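You operate a simulated robot arm through the tools that you are given. There is no shell and no other tool. Be economical: measure what you need, move in short steps, check, and stop when the job is done.

You are at the controls of a simulated two-armed robot. One attempt, no reset.

Task
Slacken the orange strap, slip the grey pad under it and ratchet it tight again.
Fine: the pad goes on the board next to the ratchet; release tab free for that, then set.

Only the result counts: the job must be done as asked and must still hold three seconds after the hand-in. Knocking over, shifting, dropping, spilling or breaking anything else fails it.

Robot
Two 7-joint arms with two-finger parallel grippers on one trunk, on a base that drives. Base frame: it is fixed to the floor where the robot stands at the start and does not move with it; the origin is under the middle of the robot, x ahead of it, y to its left, z up; the surface under the hand at the start is at about z = 680. Units: mm, rad, N and s.
The left shoulder is at the start at [70, 188, 1165], the right one opposite. With the tool pointing down near the work surface each hand reaches from about 160 to 760 mm from the robot's upright axis, wherever it stands, measured 20 degrees to its own side. Places, roughly: bay-end tank-side clamp [400, 600, 700]; bay-end timber-side clamp [1200, 600, 700]; blue ratchet handle [500, 900, 800]; blue release tab [600, 900, 700]; door-end brake lever [400, -300, 600]; door-end tank-side clamp [400, -100, 700]; door-end timber-side clamp [1200, -100, 700]; orange release tab [500, 100, 700]; orange strap [1100, 200, 700]; yellow wedge [300, 300, 700]. Payload 3.91 kg a hand.
The TCP of each hand is the grasp point between the finger pads, 30 mm short of the fingertips. In the tool frame z runs along the fingers and y along their closing line. Largest opening 110 mm; finger width 20, thickness 10; the body of the gripper, 48 by 112 mm, starts 55 mm behind the TCP.
Orientation is that of the tool frame in the base frame, as a unit quaternion [x, y, z, w]. With the fingers straight down and closing along the base's y, the tool's x points along the base's -x, its y along +y and its z along -z.

Tools
- The arms move only by the tool jog_arm. It takes "left_series", "right_series" or both (then of equal length, played together; a hand with none holds still); each is a list of rows, each an object of numbers (a shift or turn left out is 0, a gripper value left out holds the last): "tx", "ty", "tz": the shift along the tool's x, y, z in cm; "rx", "ry", "rz": the turn, a rotation vector about the tool's x, y, z in rad; "hand": the opening, from 0 (shut) to 1 (fully open). In form: [{"tx": .., "ty": .., "tz": .., "rx": .., "ry": .., "rz": .., "hand": ..}, ...]. A call has 1 to 20 rows; each row shifts and turns the commanded pose from where the row before left it, along the tool's axes as they then stand. Each row takes 0.2 s and may step no farther than 50 mm and 0.15 rad from the row before; otherwise, or with a gripper value out of range, the whole call is refused. A pose out of reach is approached as far as the arm can. The call stops where the force on the tool passes 40 N (or 10 N more than at its start, if that is more) or the arm is blocked; 0.2 s more then pass. Each finger travels about 72 mm/s and halts on what it meets, pressing with about 40 N; the grip force reading is that of the motor and also rises with nothing between the fingers. The clock runs only during rows and for 0.2 s after the last one: add rows that do not move to give the fingers time. It gives the time, the measured TCP pose, the force on the tool (base axes), the opening and the grip force at its end, in the units of the frame above (readings bear some noise), with the torque about the TCP (base axes, N m) and any sound that the robot's microphone picked up, and new pictures: "pictures" is both (left out), scene, wrist or none (wrist: the cameras of the hands that moved).
- Cameras (640 x 400 px; columns grow to the right, rows downward): "scene" is now at [122.7, 19, 1372.5]; the picture's right is [0.25, -0.97, -0.00], its down [-0.74, -0.19, -0.64] and it looks along [0.62, 0.16, -0.77] (base axes); focal length 268 px, centre (320, 200). "left" rides on the left gripper at [72, -17, -103] in its tool frame; the picture's right is [0.23, 0.97, 0.00], its down [-0.76, 0.18, -0.62] and it looks along [-0.61, 0.14, 0.78] (tool axes); focal length 222 px, centre (320, 200). "right" rides on the right gripper at [72, 17, -103] in its tool frame; the picture's right is [-0.23, 0.97, 0.00], its down [-0.76, -0.18, -0.62] and it looks along [-0.61, -0.14, 0.78] (tool axes); focal length 222 px, centre (320, 200). There is no depth. A picture from a camera that has moved, and an enlarged one, comes with that camera's place and axes in the base frame and with its lens.
- raise_lower(by): slides the trunk up (or, below 0, down) by that many mm; the arms and the scene camera ride with it, the base frame stays. It gives what a move gives, with no picture.
- steer(legs): drives the robot by 1 to 6 legs, each [ahead, turn to the left] in mm and rad, along the robot's own axes; the way and the turn of a leg run together, so that a leg with both is an arc; at most 1500 mm and 3.142 rad a leg. The arms and the cameras ride along, it lands a little off, and it stops where it bumps. It gives what a move gives, and a new picture of the scene camera.
- pan_tilt(pan, tilt): turns the head with the scene camera to pan (to the left, within 1.501 rad either way) and tilt (down, from -0.506 to 1.204), counted from straight ahead of the robot. It gives what a move gives, and a new picture of the scene camera.
- close_up(camera, box): a new picture of the part [left, top, right, bottom] of that camera's present view, enlarged. The clock stands still meanwhile.
- finish_job(): hands the job in; it is judged then, once.

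Go step by step. Nothing tells you exact positions but the pictures and the camera data: compare them with the known pose of the tool, close in by small moves and look again before you grip or let go. The budget is 120 turns and 260 pictures, counting those below and the enlarged ones. Unless the task says otherwise, let go and move clear before handing in, and close with one line.

The tools are called after ">>>" as name(argument=value, ...) on one line, values as JSON. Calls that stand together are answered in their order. jog_arm: Moves the arms, as the interface text tells. Its arguments: {"type":"object","properties":{"left_series":{"type":"array","items":{"type":"object","properties":{"tx":{"type":"number"},"ty":{"type":"number"},"tz":{"type":"number"},"rx":{"type":"number"},"ry":{"type":"number"},"rz":{"type":"number"},"hand":{"type":"number"}}}},"right_series":{"type":"array","items":{"type":"object","properties":{"tx":{"type":"number"},"ty":{"type":"number"},"tz":{"type":"number"},"rx":{"type":"number"},"ry":{"type":"number"},"rz":{"type":"number"},"hand":{"type":"number"}}}},"pictures":{"type":"string","enum":["both","scene","wrist","none"]}},"required":[]} The other tools are called the same way: raise_lower (by) slides the trunk up or down; steer (legs) drives the base; pan_tilt (pan, tilt) turns the head that bears the scene camera; close_up (camera, box) takes an enlarged picture of a part of a camera's view; finish_job () hands the job in.

At the start:

```text
clock: 0.0
left_position: [583.9, 243.2, 1059.6]
left_tcp_rot: [0.001, 1.0, 0.0, 0.0]
left_contact_force: [0.1, 0.9, -0.2]
left_moment: [0.0, 0.03, 0.0]
left_width: 110.1
left_finger_force: 0.1
right_position: [576.5, -260.7, 1052.0]
right_tcp_rot: [-0.001, 1.0, 0.001, 0.0]
right_contact_force: [0.0, -0.4, -0.6]
right_moment: [0.0, 0.02, -0.03]
right_width: 110.1
right_finger_force: 0.0
trunk travel left (down, up): [-675.0, 265.0]
robot x, y, heading: [2.6, 1.5, -0.0]
head pan, tilt: [0.257, 0.873]
```

scene: 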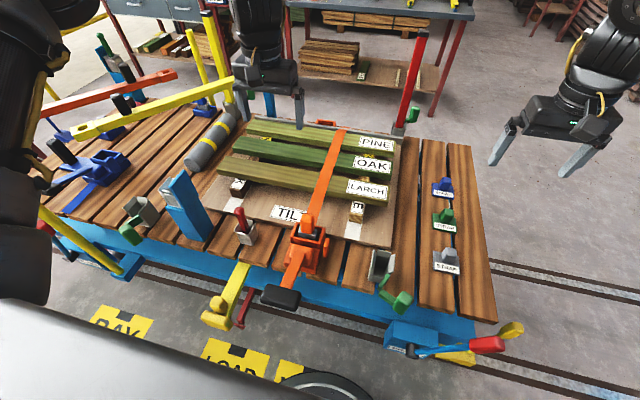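
right: 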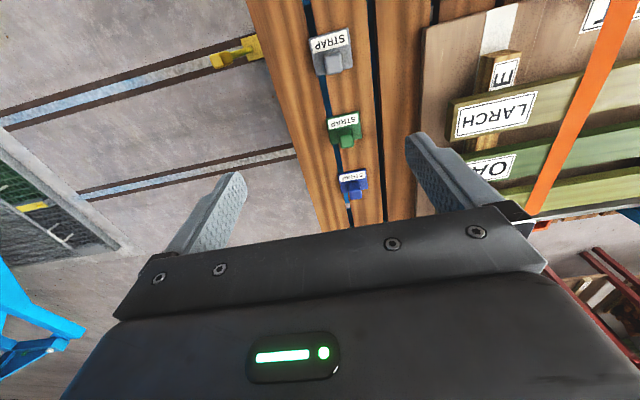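
left: 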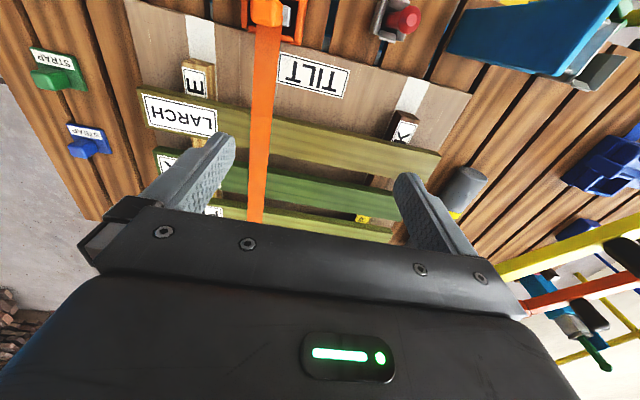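

I see a wagon with timber under an orange strap, its ratchet on the near edge, and three tabbed pads (blue, green, grey) at the right. I'll look closer at the ratchet and the pads first.

>>> close_up(camera="scene", box=[240, 200, 400, 300])

>>> close_up(camera="scene", box=[380, 160, 500, 280])

>>> close_up(camera="scene", box=[220, 100, 420, 225])

>>> close_up(camera="left", box=[200, 0, 440, 150])

```text
4.00 times, centred on (320, 250) of scene
camera zoom: at [122.7, 19.0, 1372.5], right [0.25, -0.97, 0.0], down [-0.74, -0.19, -0.64], along [0.62, 0.16, -0.77], focal length 1073 px, centre (320, 0)
```

zoom: 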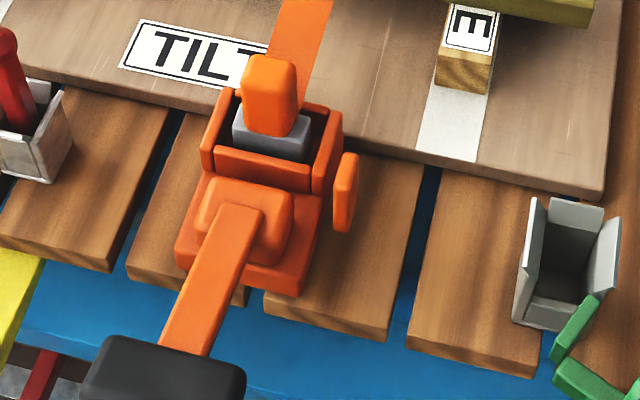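

```text
3.33 times, centred on (440, 220) of scene
camera zoom: at [122.7, 19.0, 1372.5], right [0.25, -0.97, 0.0], down [-0.74, -0.19, -0.64], along [0.62, 0.16, -0.77], focal length 894 px, centre (-80, 133)
```

zoom: 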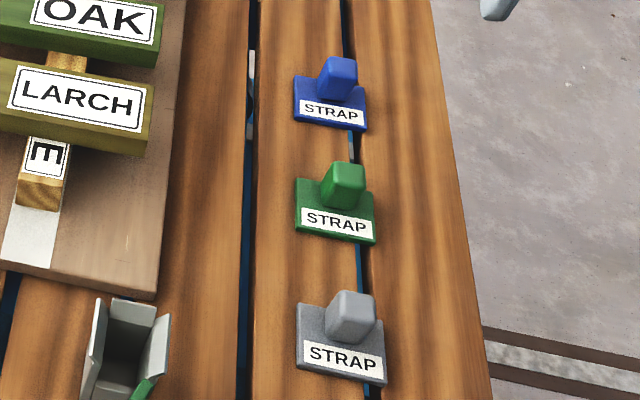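

```text
3.20 times, centred on (320, 162) of scene
camera zoom: at [122.7, 19.0, 1372.5], right [0.25, -0.97, 0.0], down [-0.74, -0.19, -0.64], along [0.62, 0.16, -0.77], focal length 859 px, centre (320, 320)
```

zoom: 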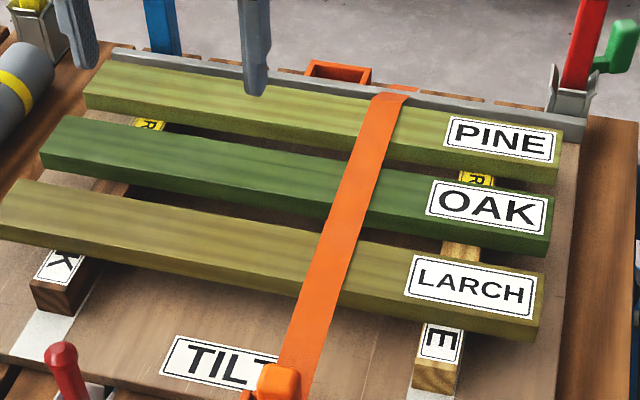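

```text
2.67 times, centred on (320, 75) of left
camera zoom: at [510.8, 226.5, 1164.8], right [-0.23, 0.97, 0.0], down [0.76, 0.18, 0.62], along [0.61, 0.14, -0.78], focal length 592 px, centre (320, 533)
```

zoom: 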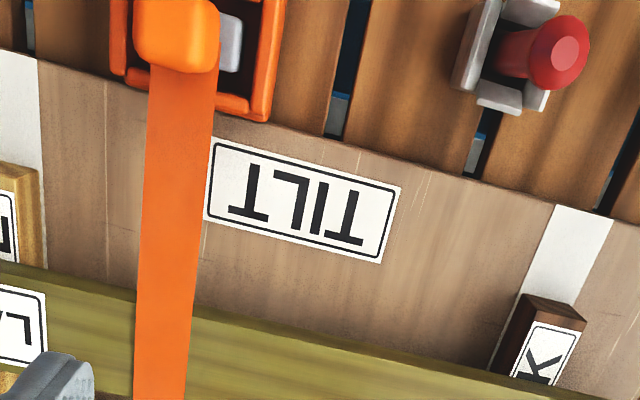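

The release tab top triangulates to about (518, 156, 805), and the grey pad's knob to about (562, −236, 705), with the deck near 680. I'll pull both hands back for better views of the ratchet and the pad.

>>> jog_arm(left_series=[{"tx": 5}, {"tx": 5}, {"tx": 5}, {"tx": 3}], right_series=[{"tx": 5}, {"tx": 5}, {"tx": 3}, {}])

```text
clock: 1.0
left_position: [448.0, 243.1, 1058.0]
left_tcp_rot: [0.001, 1.0, 0.0, -0.001]
left_contact_force: [-0.1, -0.1, 0.4]
left_moment: [0.0, 0.03, 0.02]
left_width: 109.9
left_finger_force: 0.1
left hand out of reach, approached as far as the arm can: row 3, 4
right_position: [451.3, -263.5, 1052.5]
right_tcp_rot: [0.0, 1.0, 0.0, 0.0]
right_contact_force: [-0.3, 0.2, -0.1]
right_moment: [0.01, 0.03, 0.01]
right_width: 110.2
right_finger_force: 0.0
trunk travel left (down, up): [-675.0, 265.0]
robot x, y, heading: [-0.1, 1.1, 0.001]
head pan, tilt: [0.257, 0.873]
camera scene: at [123.4, 18.8, 1372.4], right [0.25, -0.97, 0.0], down [-0.74, -0.19, -0.64], along [0.62, 0.16, -0.77], focal length 268 px, centre (320, 200)
camera right: at [376.7, -244.3, 1155.4], right [0.23, 0.97, 0.0], down [0.76, -0.18, 0.62], along [0.61, -0.14, -0.78], focal length 222 px, centre (320, 200)
camera left: at [375.6, 225.6, 1163.1], right [-0.23, 0.97, 0.0], down [0.76, 0.18, 0.62], along [0.61, 0.14, -0.78], focal length 222 px, centre (320, 200)
```

scene: 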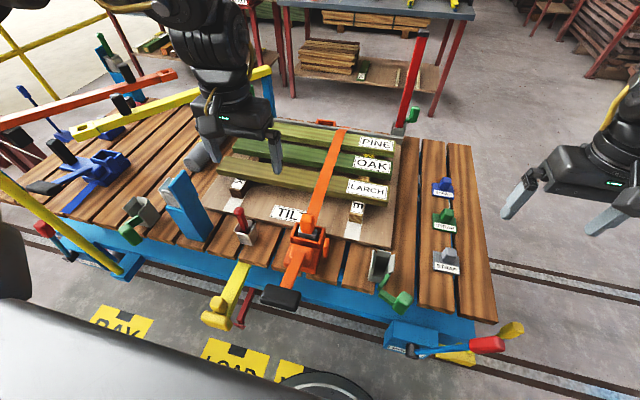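
right: 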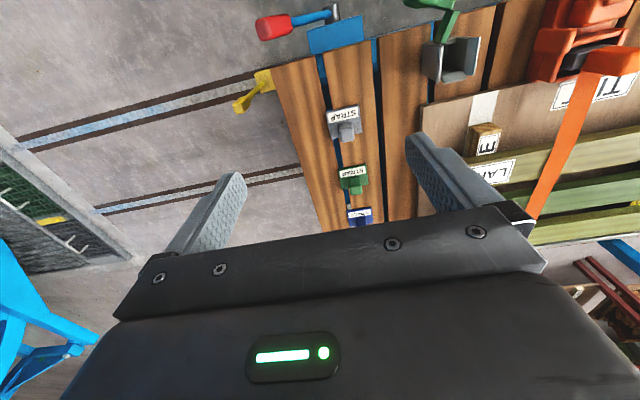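
left: 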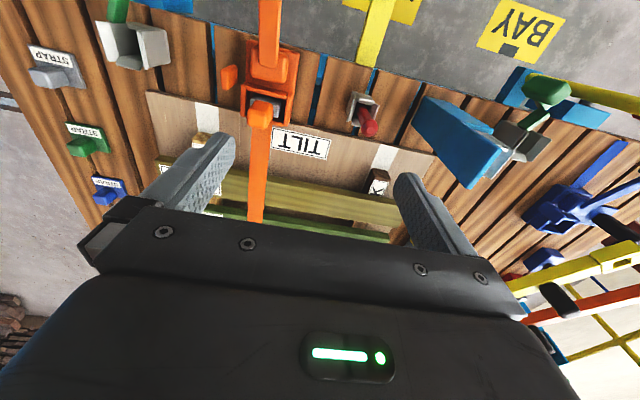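

The ratchet is in both wrist views now; I'll enlarge them.

>>> close_up(camera="left", box=[180, 0, 360, 112])

>>> close_up(camera="right", box=[480, 0, 640, 100])

>>> close_up(camera="right", box=[300, 80, 420, 155])

>>> close_up(camera="scene", box=[40, 60, 200, 220])

```text
3.56 times, centred on (270, 56) of left
camera zoom: at [375.6, 225.6, 1163.1], right [-0.23, 0.97, 0.0], down [0.76, 0.18, 0.62], along [0.61, 0.14, -0.78], focal length 790 px, centre (498, 712)
```

zoom: 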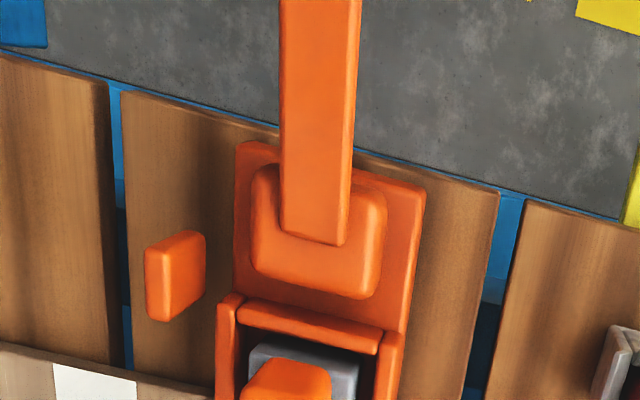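

```text
4.00 times, centred on (560, 50) of right
camera zoom: at [376.7, -244.3, 1155.4], right [0.23, 0.97, 0.0], down [0.76, -0.18, 0.62], along [0.61, -0.14, -0.78], focal length 888 px, centre (-640, 800)
```

zoom: 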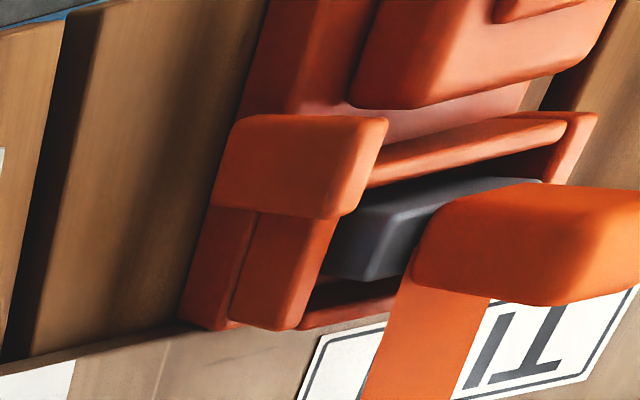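

```text
5.33 times, centred on (360, 118) of right
camera zoom: at [376.7, -244.3, 1155.4], right [0.23, 0.97, 0.0], down [0.76, -0.18, 0.62], along [0.61, -0.14, -0.78], focal length 1185 px, centre (107, 640)
```

zoom: 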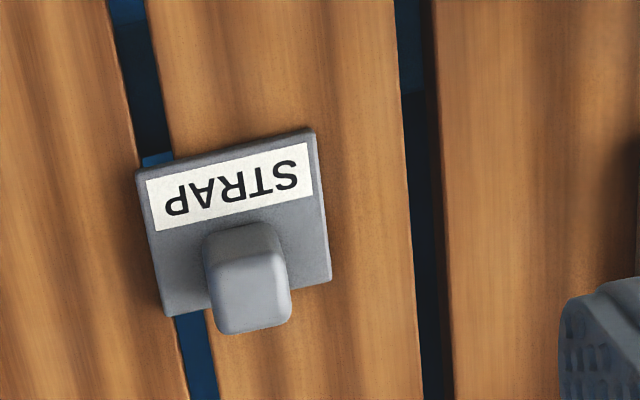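

```text
2.50 times, centred on (120, 140) of scene
camera zoom: at [123.4, 18.8, 1372.4], right [0.25, -0.97, 0.0], down [-0.74, -0.19, -0.64], along [0.62, 0.16, -0.77], focal length 671 px, centre (820, 350)
```

zoom: 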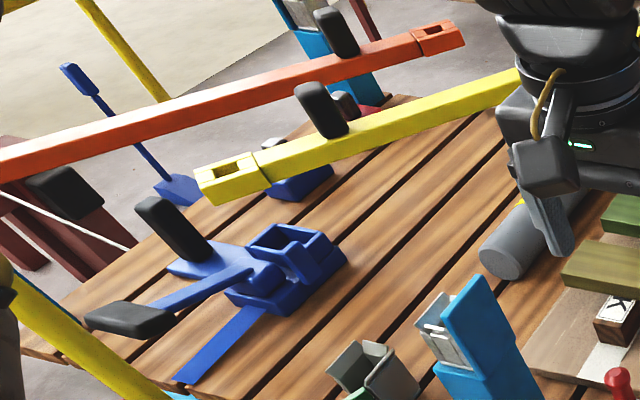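

Comparing with the blue ratchet, which looks slack, may show how the tab moves.

>>> close_up(camera="scene", box=[60, 130, 140, 220])

>>> close_up(camera="scene", box=[270, 200, 350, 250])

>>> close_up(camera="left", box=[500, 120, 640, 220])

```text
4.44 times, centred on (100, 175) of scene
camera zoom: at [123.4, 18.8, 1372.4], right [0.25, -0.97, 0.0], down [-0.74, -0.19, -0.64], along [0.62, 0.16, -0.77], focal length 1192 px, centre (1298, 311)
```

zoom: 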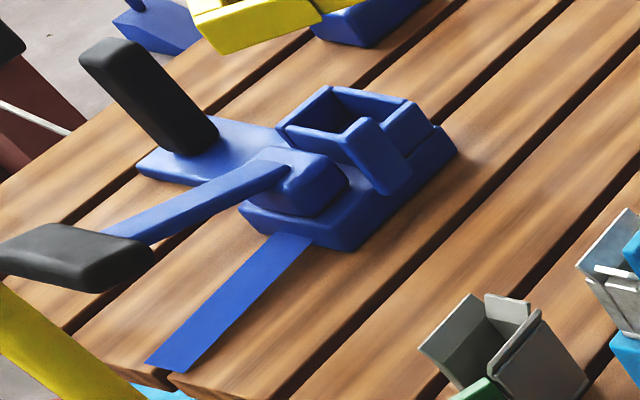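

```text
8.00 times, centred on (310, 225) of scene
camera zoom: at [123.4, 18.8, 1372.4], right [0.25, -0.97, 0.0], down [-0.74, -0.19, -0.64], along [0.62, 0.16, -0.77], focal length 2146 px, centre (400, 0)
```

zoom: 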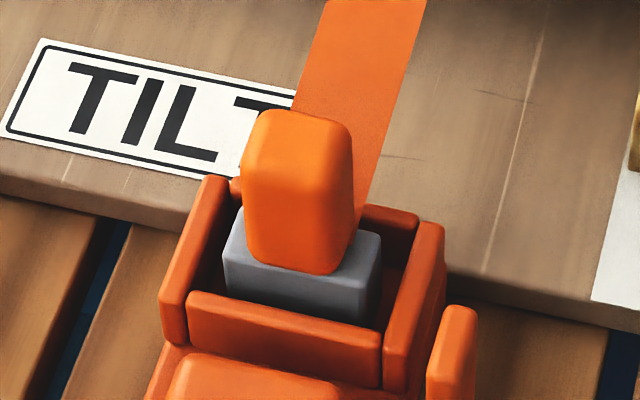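

```text
4.00 times, centred on (570, 170) of left
camera zoom: at [375.6, 225.6, 1163.1], right [-0.23, 0.97, 0.0], down [0.76, 0.18, 0.62], along [0.61, 0.14, -0.78], focal length 888 px, centre (-680, 320)
```

zoom: 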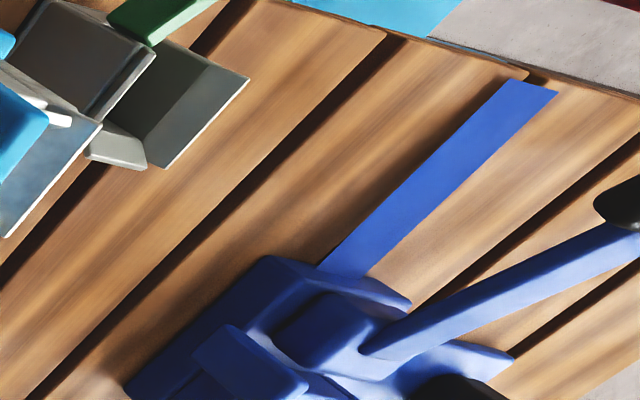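

The side flap at about (481, 93, 740) matches the blue ratchet's tab, so that is probably the orange release tab. I'll turn the right hand so its camera looks at the ratchet from the right side.

>>> jog_arm(right_series=[{"ty": 5, "tz": 2, "tx": -1}, {"ty": 5, "tz": 2, "tx": -1}, {"ty": 4, "tz": 2, "tx": -1}, {"rz": -0.15}, {"rz": -0.15}, {"rz": -0.15}, {"rz": -0.15}, {"rz": -0.15}, {"rz": -0.15}, {"rz": -0.15}, {"rz": -0.15}, {"rz": -0.15}, {"rz": -0.15}, {"rz": -0.07}, {}])

```text
refused: row 1 steps farther than a row can; nothing moved
```

>>> jog_arm(right_series=[{"ty": 4.5, "tz": 2}, {"ty": 4.5, "tz": 2}, {"ty": 4.5, "tz": 2}, {"tx": -3, "tz": 3}, {"rz": -0.15}, {"rz": -0.15}, {"rz": -0.15}, {"rz": -0.15}, {"rz": -0.15}, {"rz": -0.15}, {"rz": -0.15}, {"rz": -0.15}, {"rz": -0.15}, {"rz": -0.15}, {"rz": -0.07}, {}])

```text
clock: 4.4
left_position: [448.2, 245.0, 1058.9]
left_tcp_rot: [0.0, 1.0, 0.0, 0.0]
left_contact_force: [0.4, -0.6, -0.9]
left_moment: [-0.01, 0.0, -0.01]
left_width: 110.2
left_finger_force: 0.0
right_position: [507.0, -203.5, 995.2]
right_tcp_rot: [-0.707, 0.707, 0.0, 0.0]
right_contact_force: [-0.2, 0.2, -0.5]
right_moment: [0.0, 0.05, -0.01]
right_width: 110.2
right_finger_force: 0.0
right hand out of reach, approached as far as the arm can: row 1, 2, 3
trunk travel left (down, up): [-675.0, 265.0]
robot x, y, heading: [0.1, 0.5, 0.001]
head pan, tilt: [0.257, 0.873]
camera scene: at [122.6, 19.0, 1372.5], right [0.25, -0.97, 0.0], down [-0.74, -0.19, -0.64], along [0.62, 0.16, -0.77], focal length 268 px, centre (320, 200)
camera right: at [488.2, -273.9, 1099.3], right [-0.97, 0.23, 0.0], down [0.18, 0.76, 0.62], along [0.14, 0.61, -0.78], focal length 222 px, centre (320, 200)
```

scene: 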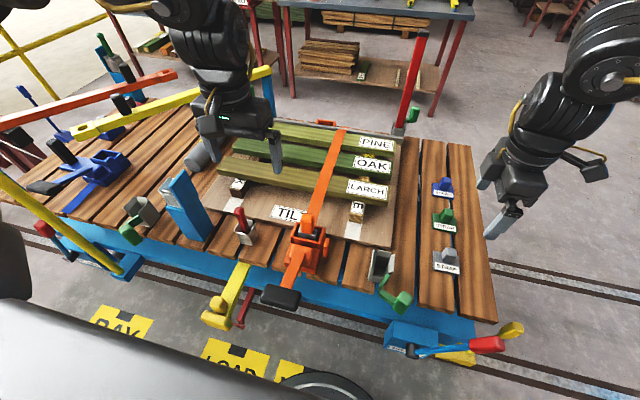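
right: 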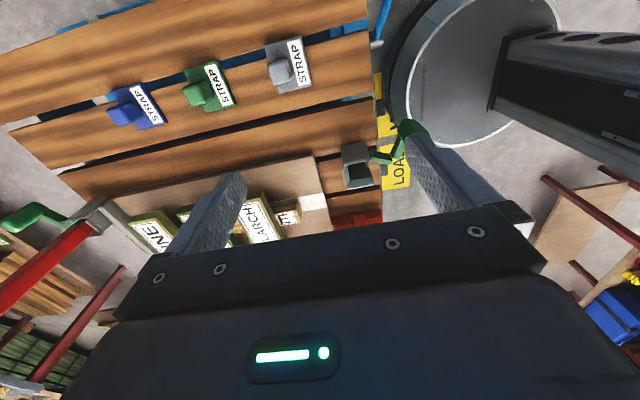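

The right hand needs to go lower and further left to see the ratchet from the side.

>>> jog_arm(right_series=[{"tz": 4, "tx": -2}, {"tz": 3, "tx": -3}, {"tx": -4, "tz": 2}, {"tx": -4, "ty": 1}], pictures="wrist")

```text
clock: 5.4
left_position: [448.5, 244.6, 1058.6]
left_tcp_rot: [0.001, 1.0, -0.001, 0.0]
left_contact_force: [0.7, 0.1, 0.4]
left_moment: [0.0, -0.01, 0.01]
left_width: 110.1
left_finger_force: 0.1
right_position: [494.9, -70.7, 906.4]
right_tcp_rot: [-0.707, 0.707, 0.0, -0.001]
right_contact_force: [-0.6, -0.3, -0.1]
right_moment: [-0.02, -0.04, -0.01]
right_width: 110.0
right_finger_force: 0.0
trunk travel left (down, up): [-675.0, 265.0]
robot x, y, heading: [4.2, -1.0, 0.011]
head pan, tilt: [0.257, 0.873]
camera right: at [477.0, -141.6, 1010.3], right [-0.97, 0.23, 0.0], down [0.18, 0.76, 0.62], along [0.14, 0.61, -0.78], focal length 222 px, centre (320, 200)
```

right: 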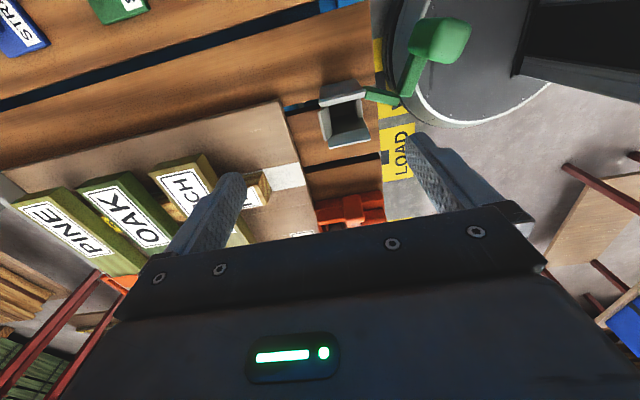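

>>> jog_arm(right_series=[{"tx": -4, "tz": -1}, {"tx": -4, "tz": -1}, {"tx": -4}], pictures="wrist")

>>> close_up(camera="right", box=[260, 80, 500, 230])

```text
clock: 6.2
left_position: [449.0, 244.6, 1059.2]
left_tcp_rot: [0.0, 1.0, -0.001, 0.001]
left_contact_force: [0.7, 0.1, -0.9]
left_moment: [0.05, 0.01, 0.0]
left_width: 109.9
left_finger_force: 0.0
right_position: [495.9, 47.3, 924.9]
right_tcp_rot: [-0.707, 0.708, 0.0, -0.001]
right_contact_force: [-0.1, -0.4, -1.0]
right_moment: [-0.02, 0.0, 0.01]
right_width: 110.1
right_finger_force: 0.2
trunk travel left (down, up): [-675.0, 265.0]
robot x, y, heading: [0.6, -0.5, -0.0]
head pan, tilt: [0.257, 0.873]
camera right: at [478.2, -23.1, 1028.8], right [-0.97, 0.23, 0.0], down [0.18, 0.76, 0.62], along [0.14, 0.61, -0.78], focal length 222 px, centre (320, 200)
```

right: 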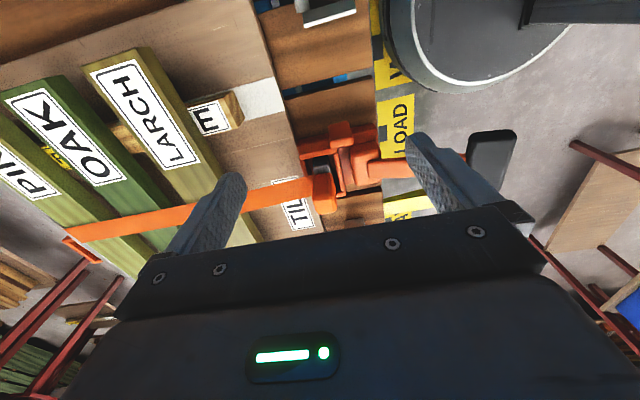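

```text
2.67 times, centred on (380, 155) of right
camera zoom: at [478.2, -23.1, 1028.8], right [-0.97, 0.23, 0.0], down [0.18, 0.76, 0.62], along [0.14, 0.61, -0.78], focal length 592 px, centre (160, 320)
```

zoom: 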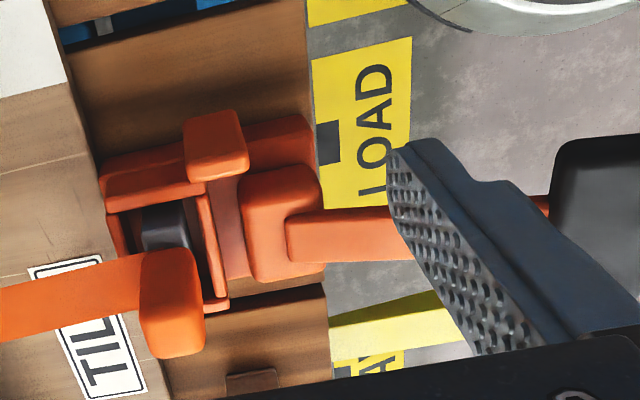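

>>> close_up(camera="right", box=[290, 110, 390, 205])

>>> close_up(camera="left", box=[210, 40, 310, 130])

```text
4.21 times, centred on (340, 158) of right
camera zoom: at [478.2, -23.1, 1028.8], right [-0.97, 0.23, 0.0], down [0.18, 0.76, 0.62], along [0.14, 0.61, -0.78], focal length 935 px, centre (236, 379)
```

zoom: 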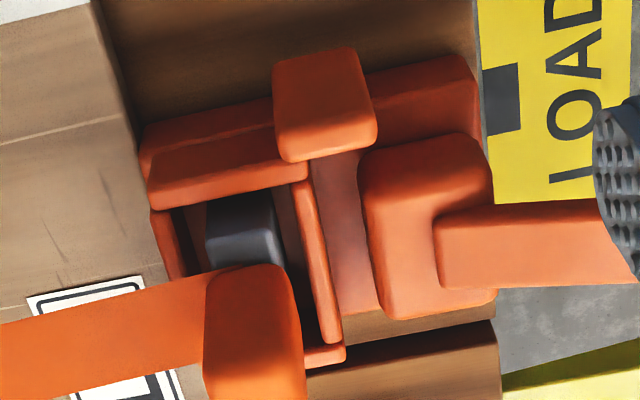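

```text
4.44 times, centred on (260, 85) of left
camera zoom: at [375.3, 227.0, 1163.0], right [-0.23, 0.97, 0.0], down [0.76, 0.18, 0.62], along [0.61, 0.14, -0.78], focal length 987 px, centre (587, 711)
```

zoom: 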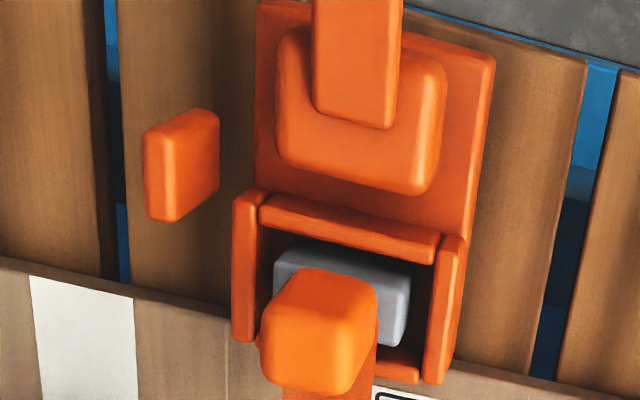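

The strap ends on an orange carriage seated in the ratchet box; the tab stands beside it at about (478, 96, 750), and the handle runs back toward me. I'll hover the right hand, already closing along x, above the tab.

>>> jog_arm(right_series=[{"tx": -2.4, "ty": 1, "tz": 2}, {"tx": -2.4, "ty": 0.9, "tz": 3}], pictures="both")

>>> close_up(camera="right", box=[270, 70, 430, 180])

>>> close_up(camera="scene", box=[260, 180, 400, 280])

```text
clock: 6.8
left_position: [449.6, 244.8, 1058.6]
left_tcp_rot: [0.0, 1.0, -0.001, -0.001]
left_contact_force: [0.6, -0.9, 0.2]
left_moment: [-0.02, 0.01, -0.03]
left_width: 110.1
left_finger_force: 0.1
right_position: [479.9, 95.2, 875.3]
right_tcp_rot: [-0.707, 0.707, -0.001, 0.0]
right_contact_force: [0.4, -0.8, 0.7]
right_moment: [-0.04, 0.04, 0.01]
right_width: 110.0
right_finger_force: 0.0
trunk travel left (down, up): [-675.0, 265.0]
robot x, y, heading: [1.4, -1.7, -0.001]
head pan, tilt: [0.257, 0.873]
camera scene: at [123.3, 20.9, 1372.4], right [0.25, -0.97, 0.0], down [-0.74, -0.2, -0.64], along [0.62, 0.16, -0.77], focal length 268 px, centre (320, 200)
camera right: at [461.0, 25.0, 978.6], right [-0.97, 0.23, 0.0], down [0.18, 0.76, 0.62], along [0.14, 0.61, -0.78], focal length 222 px, centre (320, 200)
```

scene: 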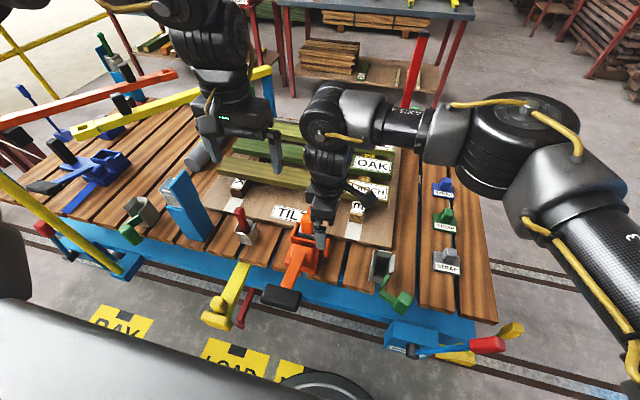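
right: 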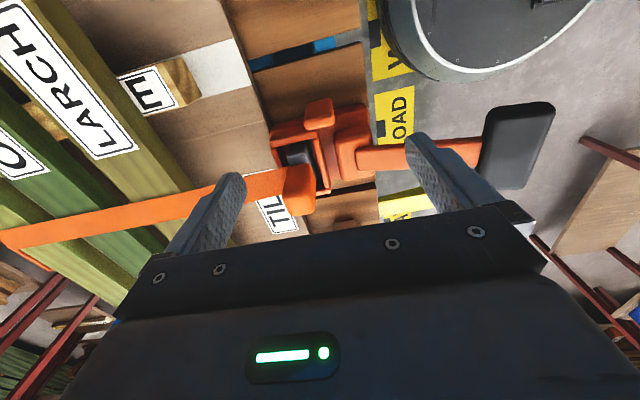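

```text
3.64 times, centred on (350, 125) of right
camera zoom: at [461.0, 25.0, 978.6], right [-0.97, 0.23, 0.0], down [0.18, 0.76, 0.62], along [0.14, 0.61, -0.78], focal length 808 px, centre (211, 473)
```

zoom: 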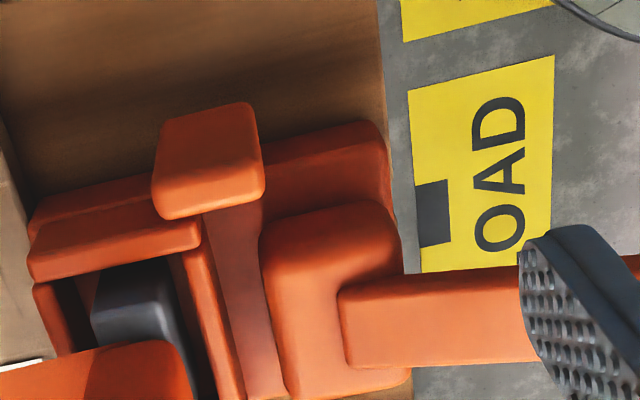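

```text
4.00 times, centred on (330, 230) of scene
camera zoom: at [123.3, 20.9, 1372.4], right [0.25, -0.97, 0.0], down [-0.74, -0.2, -0.64], along [0.62, 0.16, -0.77], focal length 1073 px, centre (280, 80)
```

zoom: 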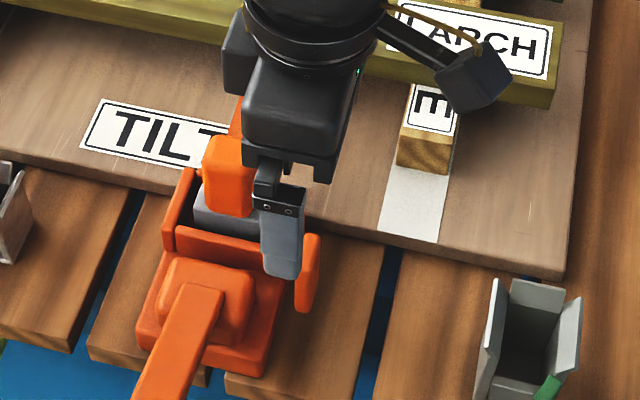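

The tab lines up at about (478, 96). I'll lower over it with the fingers open, then look.

>>> jog_arm(right_series=[{"tz": 4}, {"tz": 4}, {"tz": 3}, {}], pictures="both")

>>> close_up(camera="scene", box=[260, 190, 380, 280])

>>> close_up(camera="right", box=[220, 40, 460, 200])

```text
clock: 7.8
left_position: [448.3, 244.6, 1058.6]
left_tcp_rot: [0.0, 1.0, 0.0, 0.0]
left_contact_force: [-0.4, -0.1, 0.8]
left_moment: [-0.02, 0.0, 0.05]
left_width: 110.0
left_finger_force: 0.0
right_position: [479.0, 94.5, 765.1]
right_tcp_rot: [-0.707, 0.708, 0.0, -0.001]
right_contact_force: [0.5, 0.5, -0.1]
right_moment: [0.01, -0.03, -0.01]
right_width: 109.9
right_finger_force: 0.1
trunk travel left (down, up): [-675.0, 265.0]
robot x, y, heading: [-1.4, 0.2, 0.002]
head pan, tilt: [0.257, 0.873]
camera scene: at [122.6, 19.6, 1372.4], right [0.25, -0.97, 0.0], down [-0.74, -0.19, -0.64], along [0.62, 0.16, -0.77], focal length 268 px, centre (320, 200)
camera right: at [461.0, 22.9, 868.7], right [-0.97, 0.23, 0.0], down [0.18, 0.76, 0.62], along [0.14, 0.61, -0.78], focal length 222 px, centre (320, 200)
```

scene: 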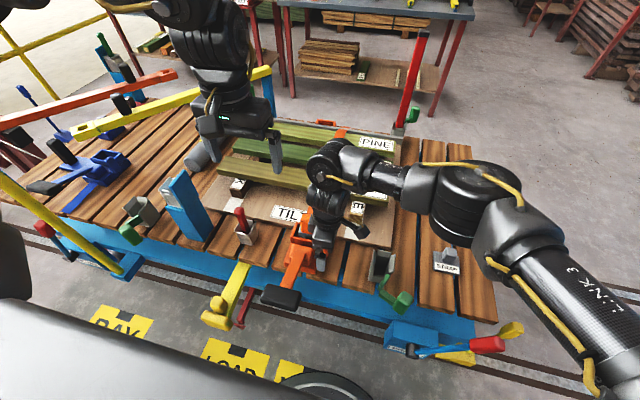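
right: 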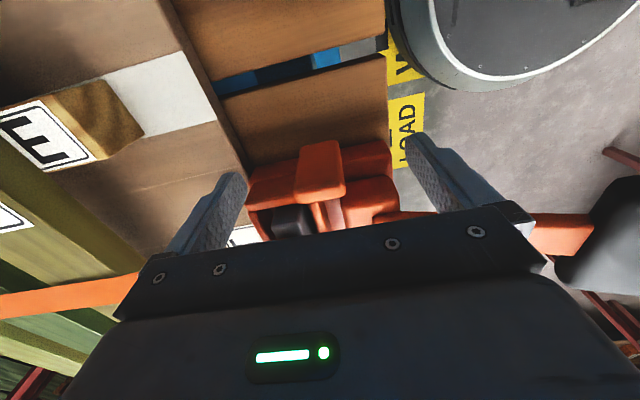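

```text
4.44 times, centred on (320, 235) of scene
camera zoom: at [122.6, 19.6, 1372.4], right [0.25, -0.97, 0.0], down [-0.74, -0.19, -0.64], along [0.62, 0.16, -0.77], focal length 1192 px, centre (320, 44)
```

zoom: 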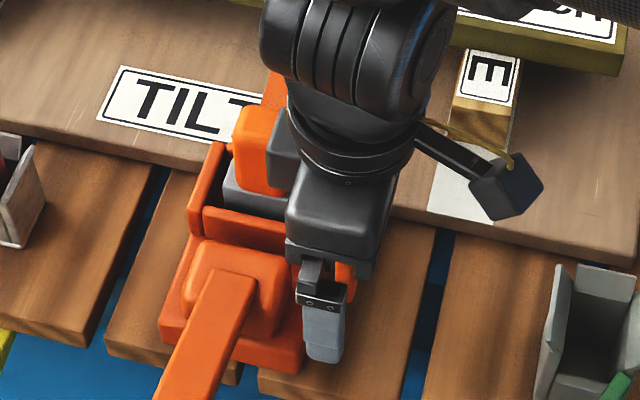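

```text
2.50 times, centred on (340, 120) of right
camera zoom: at [461.0, 22.9, 868.7], right [-0.97, 0.23, 0.0], down [0.18, 0.76, 0.62], along [0.14, 0.61, -0.78], focal length 555 px, centre (270, 400)
```

zoom: 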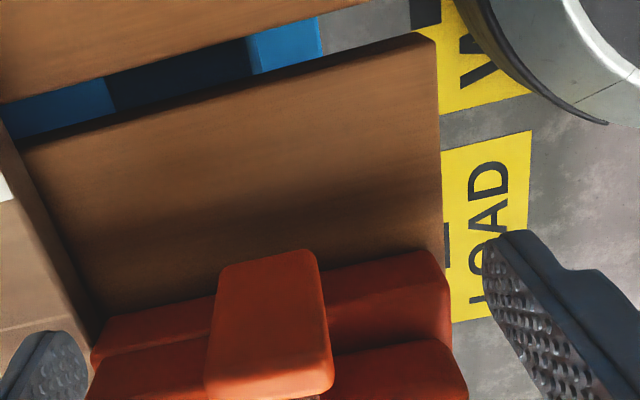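

The tab sits centred between the fingers, spanning about z 717–775. I'll go down 12 mm and close gently.

>>> jog_arm(right_series=[{"tz": 1.2}, {"hand": 0.5}, {}, {}, {"hand": 0.25}, {}, {}, {"hand": 0.1}, {}, {}], pictures="wrist")

>>> close_up(camera="scene", box=[260, 190, 380, 280])

```text
clock: 10.0
left_position: [448.5, 243.5, 1058.3]
left_tcp_rot: [0.0, 1.0, 0.001, 0.0]
left_contact_force: [-0.4, 0.0, 0.3]
left_moment: [0.04, 0.04, 0.0]
left_width: 110.1
left_finger_force: 0.1
right_position: [479.7, 94.1, 753.5]
right_tcp_rot: [-0.706, 0.708, 0.001, -0.001]
right_contact_force: [-6.7, -0.7, -5.1]
right_moment: [-0.01, -0.52, 0.23]
right_width: 29.7
right_finger_force: 45.1
trunk travel left (down, up): [-675.0, 265.0]
robot x, y, heading: [-2.7, -1.8, -0.002]
head pan, tilt: [0.257, 0.873]
camera right: at [461.6, 23.1, 857.1], right [-0.97, 0.23, 0.0], down [0.18, 0.76, 0.62], along [0.14, 0.61, -0.78], focal length 222 px, centre (320, 200)
```

right: 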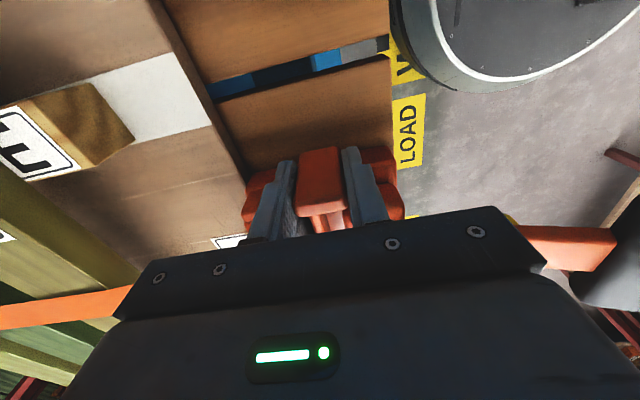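

```text
4.44 times, centred on (320, 235) of scene
camera zoom: at [122.2, 19.4, 1372.4], right [0.25, -0.97, 0.0], down [-0.74, -0.19, -0.64], along [0.62, 0.16, -0.77], focal length 1192 px, centre (320, 44)
```

zoom: 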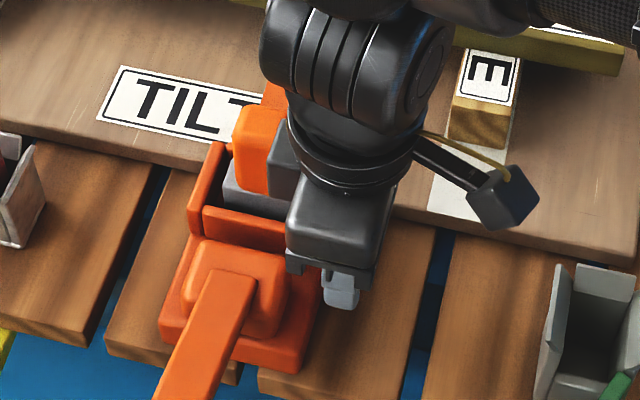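

The tab is held at 30 mm wide. I'll probe it with small outward moves (−y) and read the force.

>>> jog_arm(right_series=[{"tx": 0.4}, {"tx": 0.4}], pictures="none")

```text
clock: 10.6
left_position: [450.2, 247.3, 1057.3]
left_tcp_rot: [0.0, 1.0, -0.001, -0.001]
left_contact_force: [-0.4, -0.3, 0.1]
left_moment: [-0.01, -0.01, 0.0]
left_width: 110.0
left_finger_force: 0.0
right_position: [480.8, 90.8, 754.3]
right_tcp_rot: [0.707, -0.707, -0.001, -0.002]
right_contact_force: [5.3, 25.0, -4.6]
right_moment: [1.01, 0.81, 0.54]
right_width: 30.2
right_finger_force: 44.7
trunk travel left (down, up): [-675.0, 265.0]
robot x, y, heading: [-1.0, -3.7, 0.003]
head pan, tilt: [0.257, 0.873]
```

>>> jog_arm(right_series=[{"tx": -0.8}, {}], pictures="none")

>>> jog_arm(right_series=[{"tz": -0.4}, {"tz": -0.4}], pictures="none")

>>> jog_arm(right_series=[{"tz": 0.8}, {"tx": -0.4}, {"tx": -0.4}], pictures="none")

>>> jog_arm(right_series=[{"tx": 0.8}, {"ty": 0.4}, {"ty": 0.4}], pictures="none")

>>> jog_arm(right_series=[{"ty": -0.8}, {"ty": -0.4}, {"ty": -0.4}], pictures="none")

```text
clock: 11.2
left_position: [447.3, 243.4, 1060.4]
left_tcp_rot: [0.001, 1.0, 0.0, -0.001]
left_contact_force: [0.8, 0.0, -0.1]
left_moment: [-0.02, -0.03, -0.02]
left_width: 109.8
left_finger_force: 0.0
right_position: [479.0, 91.8, 753.8]
right_tcp_rot: [-0.706, 0.708, -0.002, -0.003]
right_contact_force: [-8.3, -7.3, -2.9]
right_moment: [-0.41, -0.35, 0.0]
right_width: 29.9
right_finger_force: 44.8
trunk travel left (down, up): [-675.0, 265.0]
robot x, y, heading: [-0.3, -0.3, -0.006]
head pan, tilt: [0.257, 0.873]
```

```text
clock: 11.8
left_position: [449.6, 244.1, 1057.9]
left_tcp_rot: [0.0, 1.0, 0.0, -0.001]
left_contact_force: [-0.1, 0.3, -0.1]
left_moment: [0.01, -0.01, -0.02]
left_width: 110.1
left_finger_force: 0.1
right_position: [480.3, 93.8, 760.0]
right_tcp_rot: [-0.707, 0.708, 0.001, -0.001]
right_contact_force: [-10.0, -6.2, -29.6]
right_moment: [-0.06, -0.93, 0.38]
right_width: 30.1
right_finger_force: 44.6
trunk travel left (down, up): [-675.0, 265.0]
robot x, y, heading: [1.3, -2.5, -0.003]
head pan, tilt: [0.257, 0.873]
```

```text
clock: 12.6
left_position: [448.5, 240.8, 1060.1]
left_tcp_rot: [0.0, 1.0, 0.001, 0.0]
left_contact_force: [0.4, 0.0, 0.8]
left_moment: [0.01, 0.0, 0.02]
left_width: 110.3
left_finger_force: 0.1
right_position: [478.5, 98.7, 756.5]
right_tcp_rot: [-0.706, 0.708, -0.002, 0.0]
right_contact_force: [1.9, -21.7, 21.2]
right_moment: [-0.23, 1.01, 0.27]
right_width: 29.6
right_finger_force: 44.9
trunk travel left (down, up): [-675.0, 265.0]
robot x, y, heading: [2.2, 1.1, -0.002]
head pan, tilt: [0.257, 0.873]
```

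```text
clock: 13.2
left_position: [448.8, 243.4, 1058.4]
left_tcp_rot: [0.0, 1.0, 0.0, -0.001]
left_contact_force: [0.0, -0.1, -0.5]
left_moment: [-0.01, 0.01, 0.01]
left_width: 109.8
left_finger_force: 0.1
right_position: [479.1, 99.5, 757.5]
right_tcp_rot: [-0.706, 0.708, 0.001, 0.007]
right_contact_force: [6.9, 5.6, 2.9]
right_moment: [0.21, 1.69, 0.36]
right_width: 29.7
right_finger_force: 44.9
trunk travel left (down, up): [-675.0, 265.0]
robot x, y, heading: [2.4, -2.5, 0.001]
head pan, tilt: [0.257, 0.873]
stopped in row 3 (right hand): the force on the tool passed its limit at 43 N (the readings are from after the stop); the commanded pose is now the measured one
```

```text
clock: 13.8
left_position: [445.6, 243.7, 1059.0]
left_tcp_rot: [0.0, 1.0, 0.0, 0.002]
left_contact_force: [0.3, 0.0, -0.1]
left_moment: [0.01, -0.02, 0.0]
left_width: 110.1
left_finger_force: 0.1
right_position: [479.8, 98.5, 755.4]
right_tcp_rot: [0.71, -0.704, -0.005, -0.001]
right_contact_force: [-16.3, -4.2, 11.4]
right_moment: [-0.3, -0.59, -0.33]
right_width: 30.0
right_finger_force: 44.9
trunk travel left (down, up): [-675.0, 265.0]
robot x, y, heading: [-2.9, -0.4, 0.002]
head pan, tilt: [0.257, 0.873]
stopped in row 2 (right hand): the force on the tool passed its limit at 46 N (the readings are from after the stop); the commanded pose is now the measured one
```

All directions are fairly stiff. I'll let go, recentre, and see whether the tab moved before testing turns.

>>> jog_arm(right_series=[{"hand": 0.6}, {}, {"tx": 0.35, "tz": -3}, {"tz": -4}, {"tz": -4}], pictures="wrist")

>>> close_up(camera="right", box=[270, 70, 430, 180])

>>> close_up(camera="scene", box=[260, 180, 400, 280])

```text
clock: 15.0
left_position: [446.2, 245.1, 1058.5]
left_tcp_rot: [-0.001, 1.0, 0.0, 0.0]
left_contact_force: [-0.2, -1.2, 0.0]
left_moment: [-0.02, 0.01, 0.02]
left_width: 110.0
left_finger_force: 0.0
right_position: [482.1, 94.3, 862.5]
right_tcp_rot: [0.708, -0.706, -0.003, -0.001]
right_contact_force: [0.7, 0.3, -1.1]
right_moment: [0.04, 0.0, 0.04]
right_width: 66.2
right_finger_force: 0.1
trunk travel left (down, up): [-675.0, 265.0]
robot x, y, heading: [1.0, 1.9, 0.004]
head pan, tilt: [0.257, 0.873]
camera right: at [465.7, 22.1, 966.7], right [-0.97, 0.22, 0.01], down [0.18, 0.76, 0.63], along [0.14, 0.61, -0.78], focal length 222 px, centre (320, 200)
```

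right: 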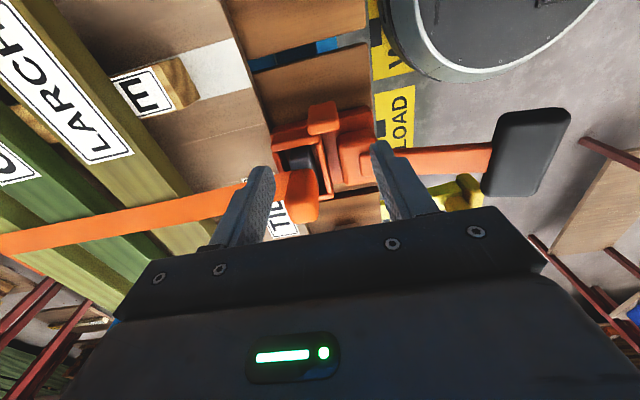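

```text
3.64 times, centred on (350, 125) of right
camera zoom: at [465.7, 22.1, 966.7], right [-0.97, 0.22, 0.01], down [0.18, 0.76, 0.63], along [0.14, 0.61, -0.78], focal length 808 px, centre (211, 473)
```

zoom: 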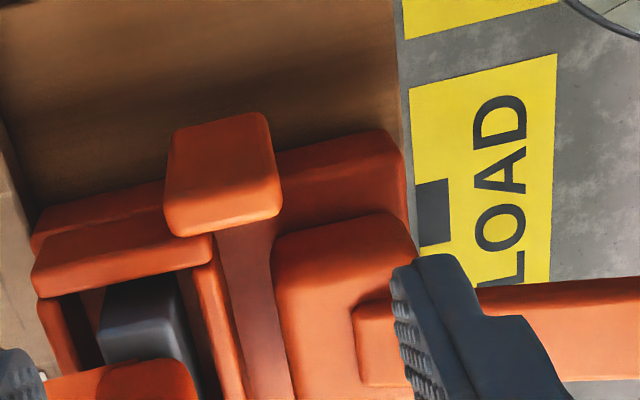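

```text
4.00 times, centred on (330, 230) of scene
camera zoom: at [121.3, 19.6, 1372.4], right [0.26, -0.97, 0.0], down [-0.74, -0.2, -0.64], along [0.62, 0.16, -0.77], focal length 1073 px, centre (280, 80)
```

zoom: 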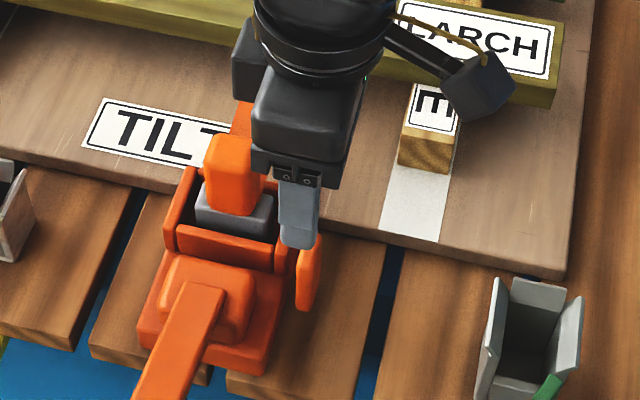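

The tab hasn't visibly moved. I'll regrip and try turning it about the y axis (tool x), as a twist lever.

>>> jog_arm(right_series=[{"tz": 4, "ty": 0.2}, {"tz": 4}, {"tz": 3.2}, {"hand": 0.1}, {}, {}, {}], pictures="none")

>>> jog_arm(right_series=[{"rx": 0.06}, {"rx": 0.06}], pictures="none")

>>> jog_arm(right_series=[{"rx": -0.12}, {"rx": -0.06}, {"rx": -0.06}], pictures="none")

>>> jog_arm(right_series=[{"rx": 0.12}, {"ry": 0.06}, {"ry": 0.06}], pictures="none")

>>> jog_arm(right_series=[{"ry": -0.12}, {"ry": -0.06}, {"ry": -0.06}], pictures="none")

```text
clock: 16.6
left_position: [447.0, 244.5, 1058.5]
left_tcp_rot: [-0.001, 1.0, 0.0, 0.0]
left_contact_force: [0.2, -0.9, -0.5]
left_moment: [-0.01, -0.01, 0.01]
left_width: 110.0
left_finger_force: 0.1
right_position: [479.6, 92.0, 750.9]
right_tcp_rot: [0.709, -0.705, -0.004, 0.0]
right_contact_force: [-10.5, -0.4, -8.3]
right_moment: [-0.04, -1.47, -0.05]
right_width: 30.0
right_finger_force: 44.6
trunk travel left (down, up): [-675.0, 265.0]
robot x, y, heading: [-3.2, 0.4, 0.006]
head pan, tilt: [0.257, 0.873]
```

```text
clock: 17.2
left_position: [446.2, 244.4, 1060.4]
left_tcp_rot: [-0.001, 1.0, 0.0, 0.0]
left_contact_force: [0.0, -0.1, -0.2]
left_moment: [0.04, 0.0, 0.02]
left_width: 110.0
left_finger_force: 0.0
right_position: [479.1, 93.3, 753.1]
right_tcp_rot: [0.708, -0.704, 0.037, -0.044]
right_contact_force: [-12.4, -5.3, 10.0]
right_moment: [-0.22, 2.7, 0.0]
right_width: 35.0
right_finger_force: 45.3
trunk travel left (down, up): [-675.0, 265.0]
robot x, y, heading: [0.9, 2.5, 0.001]
head pan, tilt: [0.257, 0.873]
```

```text
clock: 18.0
left_position: [445.3, 242.9, 1060.1]
left_tcp_rot: [-0.001, 1.0, 0.0, 0.001]
left_contact_force: [0.5, 0.0, -0.1]
left_moment: [-0.02, -0.01, 0.02]
left_width: 110.1
left_finger_force: 0.0
right_position: [479.8, 92.2, 752.8]
right_tcp_rot: [0.708, -0.704, -0.045, 0.04]
right_contact_force: [-8.7, -6.2, 0.1]
right_moment: [-0.18, -2.57, -0.09]
right_width: 35.2
right_finger_force: 45.4
trunk travel left (down, up): [-675.0, 265.0]
robot x, y, heading: [1.9, 0.1, 0.008]
head pan, tilt: [0.257, 0.873]
```

```text
clock: 18.8
left_position: [445.8, 245.6, 1058.3]
left_tcp_rot: [0.0, 1.0, 0.0, 0.001]
left_contact_force: [0.1, 0.5, 0.1]
left_moment: [0.01, 0.01, -0.02]
left_width: 110.0
left_finger_force: 0.1
right_position: [479.2, 94.4, 751.7]
right_tcp_rot: [0.707, -0.705, 0.038, 0.04]
right_contact_force: [-7.3, 0.0, 2.6]
right_moment: [1.49, -1.25, -0.08]
right_width: 30.0
right_finger_force: 45.0
trunk travel left (down, up): [-675.0, 265.0]
robot x, y, heading: [-3.6, -0.9, 0.004]
head pan, tilt: [0.257, 0.873]
```

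```text
clock: 19.6
left_position: [446.3, 242.9, 1058.7]
left_tcp_rot: [-0.001, 1.0, 0.002, 0.0]
left_contact_force: [0.2, -0.1, -0.5]
left_moment: [0.03, -0.01, 0.02]
left_width: 110.2
left_finger_force: 0.1
right_position: [480.1, 88.9, 751.2]
right_tcp_rot: [0.707, -0.704, -0.046, -0.042]
right_contact_force: [-14.4, -23.5, -1.4]
right_moment: [-1.0, -1.26, -0.59]
right_width: 30.2
right_finger_force: 45.2
trunk travel left (down, up): [-675.0, 265.0]
robot x, y, heading: [-0.2, 2.0, -0.001]
head pan, tilt: [0.257, 0.873]
```

No turn gave way cleanly. Upward pull seemed to yield a little, so I'll straighten the hand and pull further up.

>>> jog_arm(right_series=[{"ry": 0.12}, {}, {"tz": -0.4}, {"tz": -0.4}, {"tz": -0.4}, {"tz": -0.4}], pictures="wrist")

>>> close_up(camera="right", box=[240, 110, 420, 230])

```text
clock: 21.0
left_position: [447.5, 247.2, 1059.0]
left_tcp_rot: [-0.002, 1.0, -0.002, 0.0]
left_contact_force: [-0.1, -0.5, 0.0]
left_moment: [0.02, -0.03, 0.04]
left_width: 110.1
left_finger_force: 0.0
right_position: [480.1, 94.3, 766.7]
right_tcp_rot: [0.709, -0.705, -0.007, -0.001]
right_contact_force: [-21.0, 7.2, -28.3]
right_moment: [0.38, -0.78, -0.37]
right_width: 29.9
right_finger_force: 44.8
trunk travel left (down, up): [-675.0, 265.0]
robot x, y, heading: [1.2, 1.3, -0.001]
head pan, tilt: [0.257, 0.873]
camera right: at [462.9, 23.5, 870.1], right [-0.98, 0.22, 0.01], down [0.18, 0.76, 0.63], along [0.13, 0.62, -0.78], focal length 222 px, centre (320, 200)
```

right: 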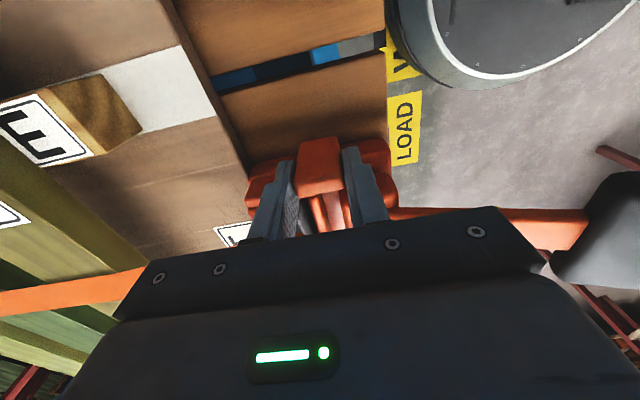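

```text
3.33 times, centred on (330, 170) of right
camera zoom: at [462.9, 23.5, 870.1], right [-0.98, 0.22, 0.01], down [0.18, 0.76, 0.63], along [0.13, 0.62, -0.78], focal length 740 px, centre (287, 300)
```

zoom: 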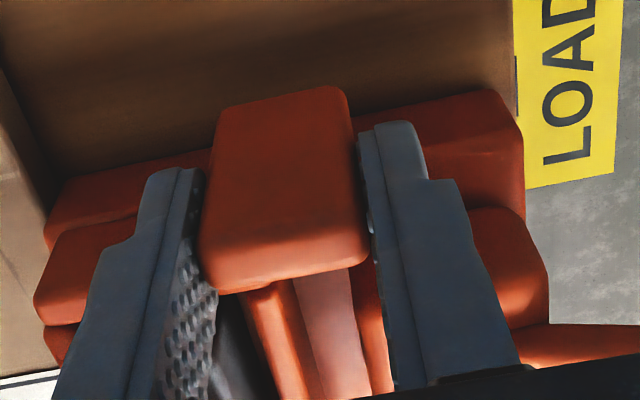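

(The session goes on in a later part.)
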